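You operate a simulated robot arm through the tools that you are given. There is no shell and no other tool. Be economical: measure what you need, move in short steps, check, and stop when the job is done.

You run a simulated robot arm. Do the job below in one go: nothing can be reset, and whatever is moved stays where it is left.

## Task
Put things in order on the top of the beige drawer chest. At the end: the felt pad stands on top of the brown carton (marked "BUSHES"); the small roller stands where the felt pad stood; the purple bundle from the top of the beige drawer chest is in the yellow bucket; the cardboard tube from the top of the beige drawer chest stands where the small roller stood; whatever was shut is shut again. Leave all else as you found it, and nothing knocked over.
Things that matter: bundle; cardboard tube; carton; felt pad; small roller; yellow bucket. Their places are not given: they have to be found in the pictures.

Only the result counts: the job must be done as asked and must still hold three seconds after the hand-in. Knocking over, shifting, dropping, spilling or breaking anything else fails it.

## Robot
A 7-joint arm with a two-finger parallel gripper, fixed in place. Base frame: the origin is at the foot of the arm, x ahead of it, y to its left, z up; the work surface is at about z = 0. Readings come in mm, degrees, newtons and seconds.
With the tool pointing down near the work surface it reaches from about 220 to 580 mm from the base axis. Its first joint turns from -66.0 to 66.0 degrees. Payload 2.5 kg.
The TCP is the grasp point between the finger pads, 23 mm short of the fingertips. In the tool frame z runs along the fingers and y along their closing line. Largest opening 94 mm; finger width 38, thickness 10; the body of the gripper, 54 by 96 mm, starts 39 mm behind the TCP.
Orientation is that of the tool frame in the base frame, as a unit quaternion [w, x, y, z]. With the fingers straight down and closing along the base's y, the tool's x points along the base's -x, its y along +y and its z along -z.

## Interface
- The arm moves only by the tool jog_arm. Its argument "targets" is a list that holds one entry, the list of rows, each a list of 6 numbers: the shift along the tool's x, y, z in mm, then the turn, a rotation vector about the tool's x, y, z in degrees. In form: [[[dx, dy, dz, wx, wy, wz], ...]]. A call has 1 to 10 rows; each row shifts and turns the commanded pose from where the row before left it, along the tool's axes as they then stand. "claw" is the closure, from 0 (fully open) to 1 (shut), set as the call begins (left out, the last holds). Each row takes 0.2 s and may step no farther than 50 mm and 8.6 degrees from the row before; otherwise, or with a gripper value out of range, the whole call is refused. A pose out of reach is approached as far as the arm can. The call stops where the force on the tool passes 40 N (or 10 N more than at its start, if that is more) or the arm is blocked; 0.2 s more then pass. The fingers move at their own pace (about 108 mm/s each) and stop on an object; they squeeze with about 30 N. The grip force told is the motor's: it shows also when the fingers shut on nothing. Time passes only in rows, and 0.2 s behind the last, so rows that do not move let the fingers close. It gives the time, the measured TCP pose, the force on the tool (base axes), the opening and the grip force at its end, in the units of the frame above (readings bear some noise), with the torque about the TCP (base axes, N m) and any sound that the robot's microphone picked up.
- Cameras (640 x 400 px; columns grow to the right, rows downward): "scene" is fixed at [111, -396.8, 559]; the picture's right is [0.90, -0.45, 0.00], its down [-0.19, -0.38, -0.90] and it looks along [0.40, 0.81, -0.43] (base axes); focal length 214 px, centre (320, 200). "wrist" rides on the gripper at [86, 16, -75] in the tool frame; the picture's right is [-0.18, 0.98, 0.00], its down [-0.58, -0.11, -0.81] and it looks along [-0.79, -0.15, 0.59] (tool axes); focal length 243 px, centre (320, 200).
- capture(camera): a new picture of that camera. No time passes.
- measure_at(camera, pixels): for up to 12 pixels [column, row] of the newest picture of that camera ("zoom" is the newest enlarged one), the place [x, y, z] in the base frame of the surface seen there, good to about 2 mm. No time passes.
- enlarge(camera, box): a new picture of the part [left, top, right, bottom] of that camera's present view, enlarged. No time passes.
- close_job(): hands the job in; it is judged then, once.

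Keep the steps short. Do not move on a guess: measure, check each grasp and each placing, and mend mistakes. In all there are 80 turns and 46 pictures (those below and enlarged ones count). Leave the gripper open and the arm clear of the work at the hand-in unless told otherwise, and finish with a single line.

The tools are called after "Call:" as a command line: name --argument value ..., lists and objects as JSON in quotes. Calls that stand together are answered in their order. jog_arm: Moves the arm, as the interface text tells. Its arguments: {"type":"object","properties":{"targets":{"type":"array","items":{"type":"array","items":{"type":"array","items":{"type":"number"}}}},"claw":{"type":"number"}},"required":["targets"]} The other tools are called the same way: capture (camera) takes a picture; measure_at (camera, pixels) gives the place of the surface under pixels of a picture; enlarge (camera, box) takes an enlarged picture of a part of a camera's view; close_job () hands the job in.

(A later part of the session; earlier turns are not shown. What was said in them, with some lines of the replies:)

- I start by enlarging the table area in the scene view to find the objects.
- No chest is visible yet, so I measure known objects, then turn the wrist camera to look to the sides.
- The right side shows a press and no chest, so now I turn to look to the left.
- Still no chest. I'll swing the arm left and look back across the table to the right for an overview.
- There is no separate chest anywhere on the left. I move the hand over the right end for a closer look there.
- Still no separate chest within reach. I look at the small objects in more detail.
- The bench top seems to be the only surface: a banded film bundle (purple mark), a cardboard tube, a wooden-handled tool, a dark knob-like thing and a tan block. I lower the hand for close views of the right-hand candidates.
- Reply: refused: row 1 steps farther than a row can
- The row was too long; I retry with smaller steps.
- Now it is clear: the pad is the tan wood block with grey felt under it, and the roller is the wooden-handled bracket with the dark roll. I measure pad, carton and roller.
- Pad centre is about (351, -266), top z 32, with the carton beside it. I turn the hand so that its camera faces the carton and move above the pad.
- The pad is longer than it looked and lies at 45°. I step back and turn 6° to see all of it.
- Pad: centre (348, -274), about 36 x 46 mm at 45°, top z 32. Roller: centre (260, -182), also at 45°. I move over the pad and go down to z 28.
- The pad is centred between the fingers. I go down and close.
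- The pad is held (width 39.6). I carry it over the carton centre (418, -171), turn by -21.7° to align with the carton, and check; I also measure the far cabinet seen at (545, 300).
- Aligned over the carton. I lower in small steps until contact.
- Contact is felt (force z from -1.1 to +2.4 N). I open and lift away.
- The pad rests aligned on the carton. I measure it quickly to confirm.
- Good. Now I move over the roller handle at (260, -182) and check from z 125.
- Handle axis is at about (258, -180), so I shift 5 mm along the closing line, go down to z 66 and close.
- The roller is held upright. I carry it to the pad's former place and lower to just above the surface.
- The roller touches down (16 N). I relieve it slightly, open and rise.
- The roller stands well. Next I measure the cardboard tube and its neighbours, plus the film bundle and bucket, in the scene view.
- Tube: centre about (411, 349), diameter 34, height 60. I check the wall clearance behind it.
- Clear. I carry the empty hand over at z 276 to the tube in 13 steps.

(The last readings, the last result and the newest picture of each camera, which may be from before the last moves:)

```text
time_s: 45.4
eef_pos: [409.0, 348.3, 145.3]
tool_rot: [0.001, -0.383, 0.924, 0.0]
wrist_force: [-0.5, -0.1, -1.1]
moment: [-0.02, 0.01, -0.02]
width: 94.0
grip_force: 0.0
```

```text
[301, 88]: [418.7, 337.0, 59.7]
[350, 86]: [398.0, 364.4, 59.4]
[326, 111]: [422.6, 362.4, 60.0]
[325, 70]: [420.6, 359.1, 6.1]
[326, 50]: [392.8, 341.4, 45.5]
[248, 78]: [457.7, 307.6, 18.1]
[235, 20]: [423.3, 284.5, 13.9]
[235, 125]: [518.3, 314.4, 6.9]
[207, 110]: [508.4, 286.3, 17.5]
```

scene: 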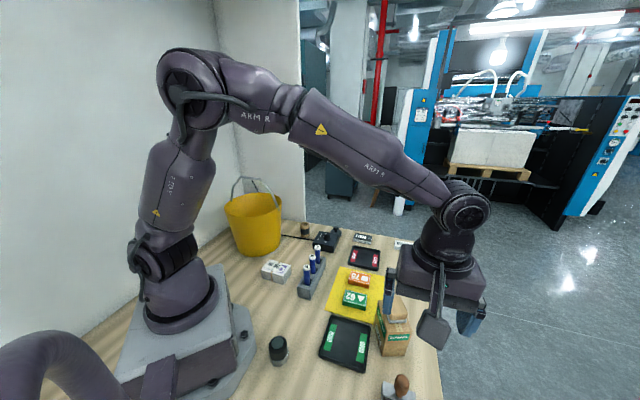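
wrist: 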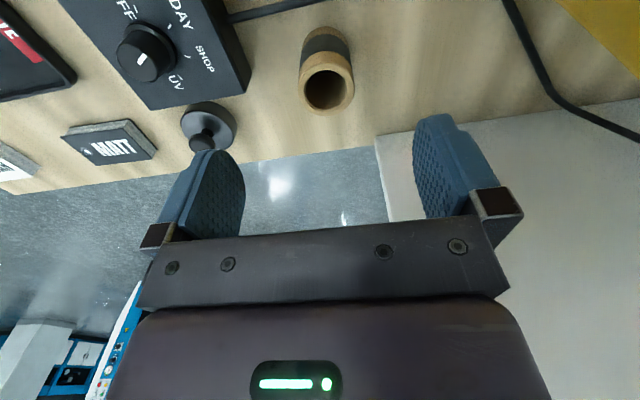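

Tube centre is (408, 351). The switch box is close, so I narrow the fingers to about 61 mm, go down to z 42 and grip.

Call:
jog_arm --claw 0.35 --targets '[[[-1.2, 2.6, 0, 0, 0, 0], [0, 0, 0, 0, 0, 0], [0, 0, 40, 0, 0, 0], [0, 0, 40, 0, 0, 0], [0, 0, 23, 0, 0, 0], [0, 0, 0, 0, 0, 0]]]'

Call:
jog_arm --claw 1 --targets '[[[0, 0, 0, 0, 0, 0], [0, 0, 0, 0, 0, 0], [0, 0, 0, 0, 0, 0], [0, 0, 0, 0, 0, 0]]]'

Call:
jog_arm --targets '[[[0, 0, -15, 0, 0, 0], [0, 0, -40, 0, 0, 0], [0, 0, -45, 0, 0, 0], [0, 0, -45, 0, 0, 0], [0, 0, -45, 0, 0, 0], [0, 0, 0, 0, 0, 0]]]'

Call:
capture --camera "wrist"

```text
time_s: 46.8
eef_pos: [410.6, 349.4, 43.5]
tool_rot: [0.0, -0.383, 0.924, 0.0]
wrist_force: [-0.6, 0.5, -0.1]
moment: [0.0, -0.02, 0.01]
width: 61.0
grip_force: 0.0
```

```text
time_s: 47.8
eef_pos: [411.3, 349.9, 42.9]
tool_rot: [0.0, -0.382, 0.924, 0.001]
wrist_force: [0.0, 0.3, -0.4]
moment: [0.0, 0.01, 0.01]
width: 39.3
grip_force: 30.1
```

```text
time_s: 49.2
eef_pos: [410.0, 350.8, 234.3]
tool_rot: [0.0, -0.383, 0.924, 0.0]
wrist_force: [-0.2, 0.1, -0.4]
moment: [0.01, 0.01, -0.01]
width: 39.7
grip_force: 29.8
```

```text
10 pictures are left
```

wrist: 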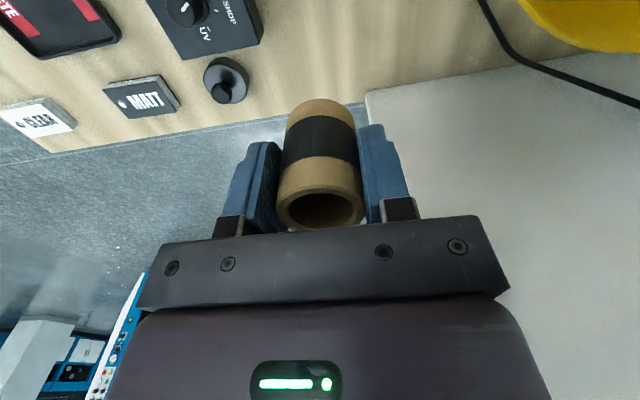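

The tube is held upright. I carry it to the roller's former place (258, -180), staying high for now.

Call:
jog_arm --targets '[[[40.2, -22.3, 0, 0, 0, 0], [40.2, -22.3, 0, 0, 0, 0], [40.2, -22.3, 0, 0, 0, 0], [40.2, -22.3, 0, 0, 0, 0], [40.2, -22.3, 0, 0, 0, 0], [40.2, -22.3, 0, 0, 0, 0], [40.2, -22.3, 0, 0, 0, 0], [40.2, -22.3, 0, 0, 0, 0], [40.2, -22.3, 0, 0, 0, 0], [40.2, -22.3, 0, 0, 0, 0]]]'

Call:
jog_arm --targets '[[[40.2, -22.3, 0, 0, 0, 0], [40.2, -22.3, 0, 0, 0, 0], [0, 0, 0, 0, 0, 0], [0, 0, 45, 0, 0, 0], [0, 0, 45, 0, 0, 0], [0, 0, 0, 0, 0, 0]]]'

Call:
capture --camera "wrist"

```text
time_s: 51.4
eef_pos: [283.8, -91.9, 232.2]
tool_rot: [0.0, -0.383, 0.924, -0.001]
wrist_force: [-1.1, 0.7, -0.5]
moment: [0.02, -0.02, 0.0]
width: 39.4
grip_force: 30.0
```

```text
time_s: 52.8
eef_pos: [257.8, -180.4, 141.1]
tool_rot: [0.0, -0.382, 0.924, -0.001]
wrist_force: [0.4, -0.1, -0.5]
moment: [0.0, -0.03, -0.01]
width: 39.1
grip_force: 29.9
```

```text
9 pictures are left
```

wrist: 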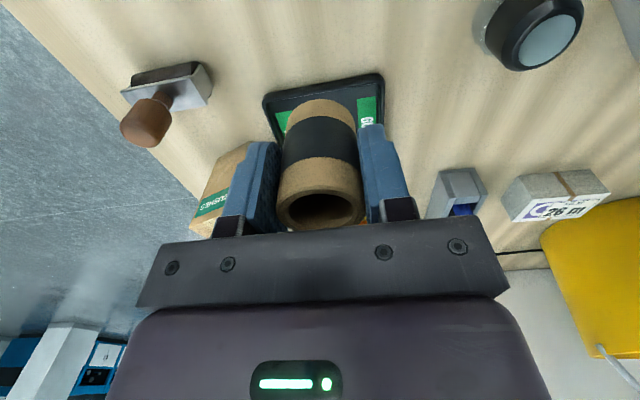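

Call:
measure_at --camera "wrist" --pixels '[[264, 99], [323, 85], [380, 75], [323, 80], [290, 95], [318, 104], [290, 88]]'

```text
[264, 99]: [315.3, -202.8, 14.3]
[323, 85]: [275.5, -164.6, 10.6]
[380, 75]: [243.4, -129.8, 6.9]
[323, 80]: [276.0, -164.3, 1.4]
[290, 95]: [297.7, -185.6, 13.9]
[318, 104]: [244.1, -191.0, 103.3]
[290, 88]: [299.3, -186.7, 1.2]
```

The tray edge is about 4 mm clear of the tube. I shift 1 mm away, lower to just above, then touch down slowly.

Call:
jog_arm --targets '[[[1, 0, 0, 0, 0, 0], [0, 0, 45, 0, 0, 0], [0, 0, 40, 0, 0, 0], [0, 0, 0, 0, 0, 0]]]'

Call:
jog_arm --targets '[[[0, 0, 6, 0, 0, 0], [0, 0, 3.5, 0, 0, 0], [0, 0, 1.5, 0, 0, 0], [0, 0, 0, 0, 0, 0]]]'

```text
time_s: 53.8
eef_pos: [257.5, -183.4, 55.9]
tool_rot: [0.0, -0.383, 0.924, 0.0]
wrist_force: [0.0, -0.7, 0.2]
moment: [-0.01, -0.03, -0.02]
width: 39.3
grip_force: 29.9
```

```text
time_s: 54.8
eef_pos: [257.0, -182.5, 47.8]
tool_rot: [0.0, -0.382, 0.924, 0.0]
wrist_force: [-0.4, 0.8, -0.7]
moment: [0.01, -0.01, -0.02]
width: 39.4
grip_force: 30.0
```

Call:
jog_arm --targets '[[[0, 0, 1.5, 0, 0, 0], [0, 0, 1, 0, 0, 0], [0, 0, 0.5, 0, 0, 0], [0, 0, 0, 0, 0, 0]]]'

```text
time_s: 55.8
eef_pos: [257.9, -181.2, 43.6]
tool_rot: [0.0, -0.382, 0.924, -0.001]
wrist_force: [-0.9, 0.3, 9.3]
moment: [0.17, 0.01, 0.02]
width: 39.3
grip_force: 30.3
```

Contact (9 N). I release and rise, then look.

Call:
jog_arm --claw 0.35 --targets '[[[0, 0, 0, 0, 0, 0], [0, 0, 0, 0, 0, 0], [0, 0, 0, 0, 0, 0]]]'

Call:
jog_arm --targets '[[[0, 0, -20, 0, 0, 0], [0, 0, -40, 0, 0, 0], [0, 0, -45, 0, 0, 0], [0, 0, -45, 0, 0, 0], [0, 0, -45, 0, 0, 0], [0, 0, 0, 0, 0, 0]]]'

Call:
capture --camera "wrist"

```text
time_s: 56.6
eef_pos: [256.8, -181.5, 44.0]
tool_rot: [0.0, -0.383, 0.924, 0.0]
wrist_force: [0.5, -0.5, 0.4]
moment: [0.04, -0.01, 0.01]
width: 61.0
grip_force: 0.1
```

```text
time_s: 58.0
eef_pos: [255.9, -181.4, 239.5]
tool_rot: [0.0, -0.383, 0.924, 0.0]
wrist_force: [-1.1, 0.3, 0.2]
moment: [0.0, 0.0, -0.01]
width: 61.2
grip_force: 0.0
```

```text
8 pictures are left
```

wrist: 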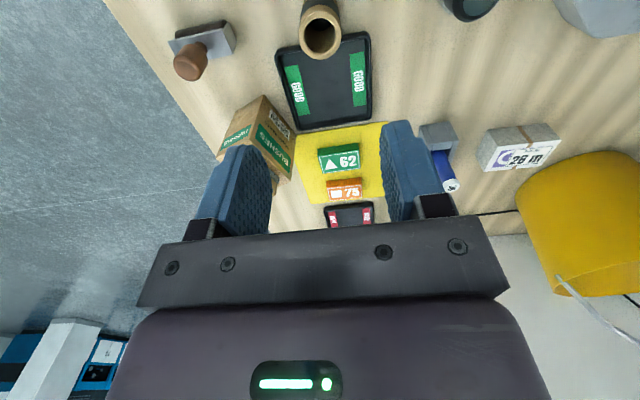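

The tube stands at the roller's place. Now I measure the film bundle in this wrist view and the scene view.

Call:
measure_at --camera "wrist" --pixels '[[485, 169], [489, 152], [558, 138], [552, 160], [520, 155], [477, 165], [481, 133], [548, 124]]'

Call:
capture --camera "scene"

Call:
measure_at --camera "scene" --pixels '[[270, 261], [290, 266], [282, 276], [263, 270], [276, 268], [262, 276], [283, 284], [291, 273]]'

```text
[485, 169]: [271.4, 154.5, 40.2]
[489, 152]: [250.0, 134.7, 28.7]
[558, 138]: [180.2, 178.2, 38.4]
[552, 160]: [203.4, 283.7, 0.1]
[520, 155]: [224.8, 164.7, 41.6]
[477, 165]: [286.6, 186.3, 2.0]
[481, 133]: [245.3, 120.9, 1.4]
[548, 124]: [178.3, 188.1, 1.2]
```

```text
7 pictures are left
```

scene: 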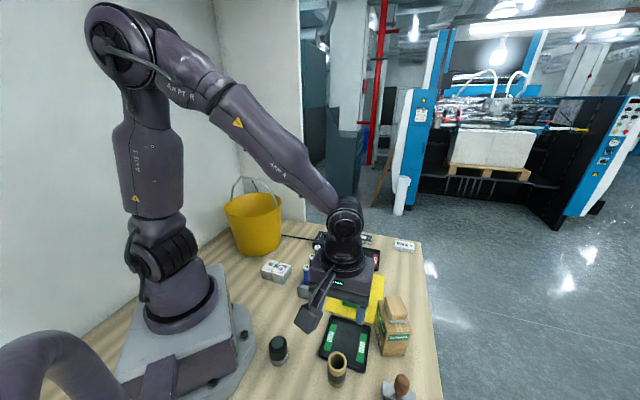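

```text
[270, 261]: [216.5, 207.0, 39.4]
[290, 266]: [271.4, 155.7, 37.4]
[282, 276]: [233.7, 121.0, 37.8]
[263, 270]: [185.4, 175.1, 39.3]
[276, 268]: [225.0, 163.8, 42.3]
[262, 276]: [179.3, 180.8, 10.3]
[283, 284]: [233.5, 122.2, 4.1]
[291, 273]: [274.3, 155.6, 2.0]
```

Bundle: centre (226, 165), about 76 x 52 x 41 mm, long side along (0.73, -0.68). I zoom in on the bucket to locate rim and handle.

Call:
enlarge --camera "scene" --box '[214, 165, 342, 245]'

Call:
measure_at --camera "zoom" --pixels '[[92, 178], [325, 226], [130, 67], [230, 72], [180, 66], [290, 150], [60, 215], [200, 270], [330, 200], [220, 140], [180, 200], [260, 190]]'

Call:
measure_at --camera "scene" --pixels '[[300, 290], [306, 298], [299, 286], [307, 268], [303, 262], [312, 260], [318, 247], [300, 280]]'

```text
5.00 times, centred on (278, 205) of scene
```

zoom: 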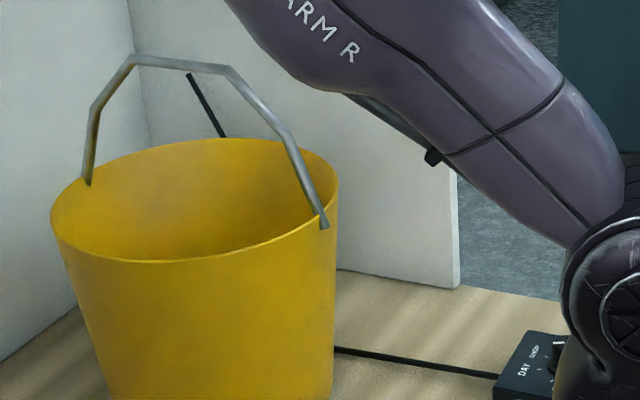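

```text
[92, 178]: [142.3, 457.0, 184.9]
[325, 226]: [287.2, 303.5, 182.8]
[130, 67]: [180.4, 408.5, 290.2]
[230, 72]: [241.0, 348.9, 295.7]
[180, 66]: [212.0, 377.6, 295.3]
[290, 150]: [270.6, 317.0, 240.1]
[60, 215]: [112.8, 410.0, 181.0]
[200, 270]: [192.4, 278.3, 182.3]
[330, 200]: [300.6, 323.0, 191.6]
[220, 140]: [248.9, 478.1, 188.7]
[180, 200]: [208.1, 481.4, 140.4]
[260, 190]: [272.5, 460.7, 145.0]
```

```text
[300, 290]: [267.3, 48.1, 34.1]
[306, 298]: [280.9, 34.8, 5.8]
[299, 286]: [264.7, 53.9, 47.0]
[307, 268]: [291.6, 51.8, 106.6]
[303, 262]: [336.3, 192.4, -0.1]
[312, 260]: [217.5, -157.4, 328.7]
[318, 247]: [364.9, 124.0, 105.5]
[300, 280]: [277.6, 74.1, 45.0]
```

The handle stands upright across the bucket from (142, 457) to (287, 303), rim z 185. I'll grip the bundle along its long side and release it in the near half. First I move above the bundle, fully open.

Call:
jog_arm --claw 0 --targets '[[[-28, 33.2, 0, 0, 0, 0], [-28, 33.2, 0, 0, 0, 0], [-28, 33.2, 0, 0, 0, 0], [-28, 33.2, 0, 0, 0, 0], [-28, 33.2, 0, 0, 0, 0], [-28, 33.2, 0, 0, 0, 0], [-28, 33.2, 0, 0, 0, 0], [-28, 33.2, 0, 0, 0, 0], [0, 0, 0, 0, 0, 0]]]'

Call:
jog_arm --targets '[[[0, 0, 45, 0, 0, 0], [0, 0, 45, 0, 0, 0], [0, 0, 45, 0, 0, 0], [0, 0, 15, 0, 0, 0], [0, 0, 0, 0, 0, 0]]]'

Call:
capture --camera "wrist"

```text
time_s: 60.0
eef_pos: [225.0, 163.6, 237.5]
tool_rot: [0.0, -0.383, 0.924, 0.0]
wrist_force: [-0.4, -0.8, 0.1]
moment: [0.0, -0.01, 0.01]
width: 94.0
grip_force: 0.1
```

```text
time_s: 61.2
eef_pos: [226.8, 165.5, 86.5]
tool_rot: [0.0, -0.383, 0.924, -0.001]
wrist_force: [0.0, 0.2, 0.3]
moment: [0.01, -0.01, 0.01]
width: 94.0
grip_force: 0.1
```

```text
5 pictures are left
```

wrist: 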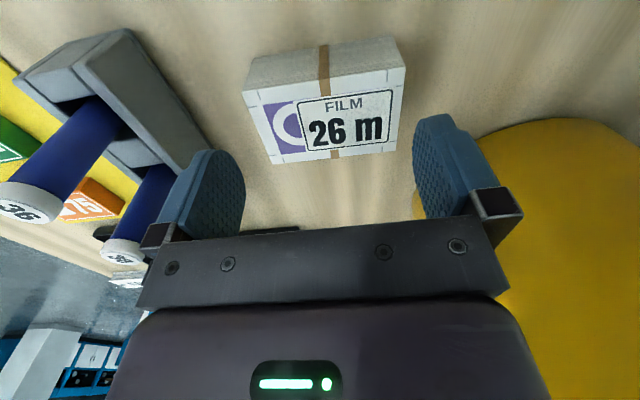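

Call:
measure_at --camera "wrist" --pixels '[[247, 95], [402, 72], [274, 160], [394, 147], [324, 118], [247, 85], [403, 60]]'

```text
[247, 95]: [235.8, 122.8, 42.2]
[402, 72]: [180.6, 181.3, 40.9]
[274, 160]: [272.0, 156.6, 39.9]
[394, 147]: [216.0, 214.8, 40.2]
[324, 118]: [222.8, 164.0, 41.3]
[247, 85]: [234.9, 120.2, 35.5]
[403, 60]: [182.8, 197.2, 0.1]
```

The bundle is 81 mm long, centred at (226, 169). I correct by 2.5 mm, turn 1.2°, go down to z 34 watching force, and close.

Call:
jog_arm --targets '[[[-1.8, 2.5, 0, 0, 0, 1.2], [0, 0, 20, 0, 0, 0], [0, 0, 15, 0, 0, 0], [0, 0, 17, 0, 0, 0], [0, 0, 0, 0, 0, 0]]]'

Call:
jog_arm --claw 1 --targets '[[[0, 0, 0, 0, 0, 0], [0, 0, 0, 0, 0, 0], [0, 0, 0, 0, 0, 0]]]'

Call:
jog_arm --targets '[[[0, 0, -10, 0, 0, 0], [0, 0, -30, 0, 0, 0], [0, 0, -45, 0, 0, 0], [0, 0, -45, 0, 0, 0], [0, 0, -45, 0, 0, 0], [0, 0, -45, 0, 0, 0], [0, 0, 0, 0, 0, 0]]]'

```text
time_s: 62.4
eef_pos: [228.4, 167.8, 34.7]
tool_rot: [0.0, -0.373, 0.928, 0.0]
wrist_force: [0.5, 0.5, -0.8]
moment: [0.0, 0.03, -0.04]
width: 94.1
grip_force: 0.1
```

```text
time_s: 63.2
eef_pos: [227.9, 167.9, 33.8]
tool_rot: [0.001, -0.373, 0.928, 0.0]
wrist_force: [0.1, -0.7, 0.0]
moment: [0.03, 0.02, -0.01]
width: 84.4
grip_force: 31.2
```

```text
time_s: 64.8
eef_pos: [224.0, 169.6, 259.0]
tool_rot: [0.0, -0.373, 0.928, 0.0]
wrist_force: [0.1, -0.4, -1.3]
moment: [-0.02, 0.0, 0.02]
width: 84.7
grip_force: 30.0
```

The bundle is held (84.5 mm). I carry it at z 259 to the near half of the bucket at (175, 342), 55 mm in front of the handle.

Call:
jog_arm --targets '[[[-20.8, 40.05, 0, 0, 0, 0], [-20.8, 40.05, 0, 0, 0, 0], [-20.8, 40.05, 0, 0, 0, 0], [-20.8, 40.05, 0, 0, 0, 0], [0, 0, 0, 0, 0, 0]]]'

Call:
enlarge --camera "scene" --box '[190, 130, 318, 260]'

```text
time_s: 66.0
eef_pos: [175.3, 344.9, 254.9]
tool_rot: [0.0, -0.373, 0.928, 0.0]
wrist_force: [-0.3, -0.4, -1.7]
moment: [0.0, 0.01, 0.02]
width: 84.6
grip_force: 29.7
```

```text
3.08 times, centred on (254, 195) of scene
```

zoom: 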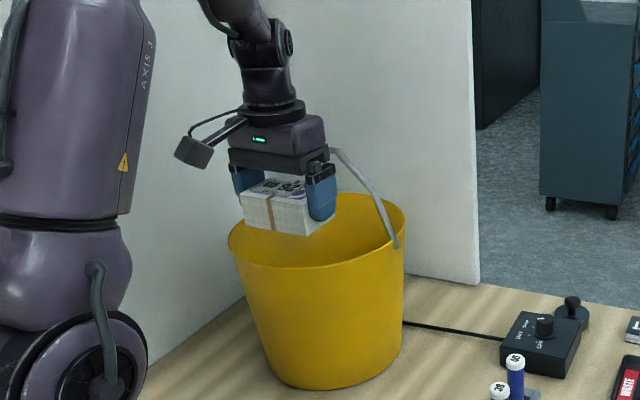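

Alignment looks right. I descend in steps to about z 165 with the force watched.

Call:
jog_arm --targets '[[[2, 0, 20, 0, 0, 0], [0, 0, 25, 0, 0, 0], [0, 0, 25, 0, 0, 0], [0, 0, 18, 0, 0, 0], [0, 0, 0, 0, 0, 0]]]'

Call:
enlarge --camera "scene" --box '[190, 130, 318, 260]'

```text
time_s: 67.2
eef_pos: [174.4, 341.9, 168.2]
tool_rot: [0.0, -0.373, 0.928, 0.0]
wrist_force: [-0.2, 0.1, -1.7]
moment: [-0.01, 0.0, 0.0]
width: 84.7
grip_force: 29.5
```

```text
3.08 times, centred on (254, 195) of scene
```

zoom: 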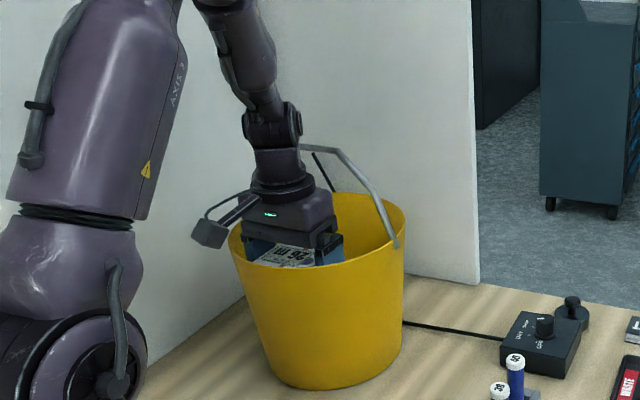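

I go 15 mm lower, then release and rise straight up.

Call:
jog_arm --targets '[[[0, 0, 8, 0, 0, 0], [0, 0, 7, 0, 0, 0], [0, 0, 0, 0, 0, 0]]]'

Call:
jog_arm --claw 0.02 --targets '[[[0, 0, 0, 0, 0, 0], [0, 0, 0, 0, 0, 0], [0, 0, 0, 0, 0, 0]]]'

Call:
jog_arm --targets '[[[0, 0, -30, 0, 0, 0], [0, 0, -45, 0, 0, 0], [0, 0, -45, 0, 0, 0], [0, 0, -45, 0, 0, 0], [0, 0, 0, 0, 0, 0]]]'

```text
time_s: 68.0
eef_pos: [175.4, 340.0, 153.0]
tool_rot: [0.0, -0.372, 0.928, 0.0]
wrist_force: [1.1, 1.4, -0.9]
moment: [0.04, 0.04, 0.02]
width: 84.7
grip_force: 30.1
```

```text
time_s: 68.8
eef_pos: [175.5, 340.9, 154.8]
tool_rot: [0.0, -0.373, 0.928, 0.0]
wrist_force: [-0.4, -0.2, -0.4]
moment: [0.01, -0.06, 0.04]
width: 92.2
grip_force: 0.0
```

```text
time_s: 70.0
eef_pos: [176.2, 339.6, 318.4]
tool_rot: [0.0, -0.373, 0.928, 0.0]
wrist_force: [0.3, -0.1, 0.5]
moment: [0.01, 0.03, 0.0]
width: 92.0
grip_force: 0.1
```

Released. I move the arm back clear and take a final look.

Call:
jog_arm --claw 0 --targets '[[[12.8, -43.2, 0, 0, 0, 0], [12.8, -43.2, 0, 0, 0, 0], [12.8, -43.2, -20, 0, 0, 0], [12.8, -43.2, -20, 0, 0, 0], [12.8, -43.2, -20, 0, 0, 0], [12.8, -43.2, -20, 0, 0, 0], [0, 0, -45, 0, 0, 0], [0, 0, 0, 0, 0, 0]]]'

Call:
capture --camera "scene"

Call:
enlarge --camera "scene" --box '[214, 175, 438, 400]'

```text
time_s: 71.8
eef_pos: [300.9, 98.3, 444.8]
tool_rot: [0.001, -0.373, 0.928, 0.0]
wrist_force: [-0.4, 0.1, -0.1]
moment: [0.02, 0.0, -0.02]
width: 93.8
grip_force: 0.0
```

```text
2 pictures are left
```

scene: 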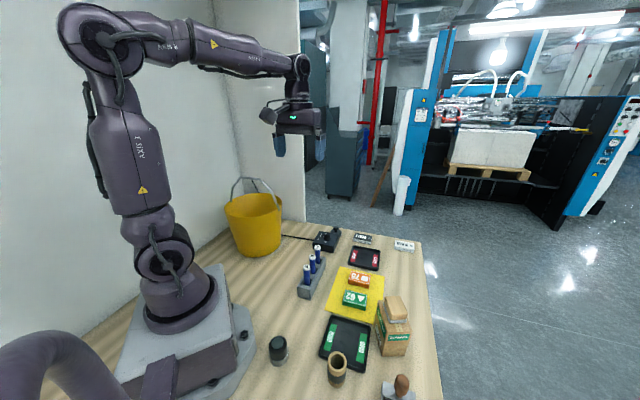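

```text
1.78 times, centred on (326, 288) of scene
```

zoom: 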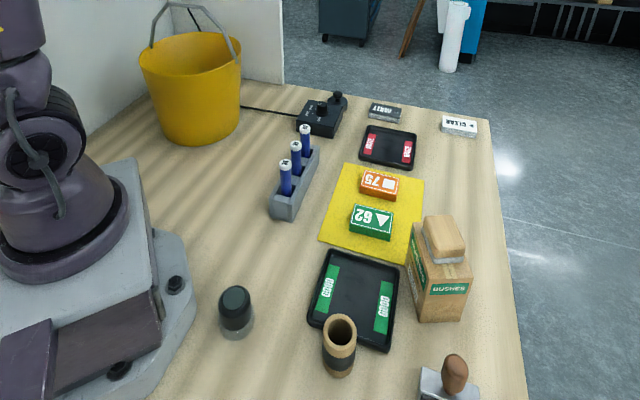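

All pieces stand in their places, the bundle went into the bucket, and the arm is clear with the gripper open. I hand in.

Call:
close_job

```text
The job is handed in.
```

Handed in: pad on the carton, roller at the pad's old place, tube at the roller's old place, film bundle with the purple mark released into the bucket (not seen inside it afterwards). No beige drawer chest was visible within reach, so I took the bench top to be it; nothing shut was opened.
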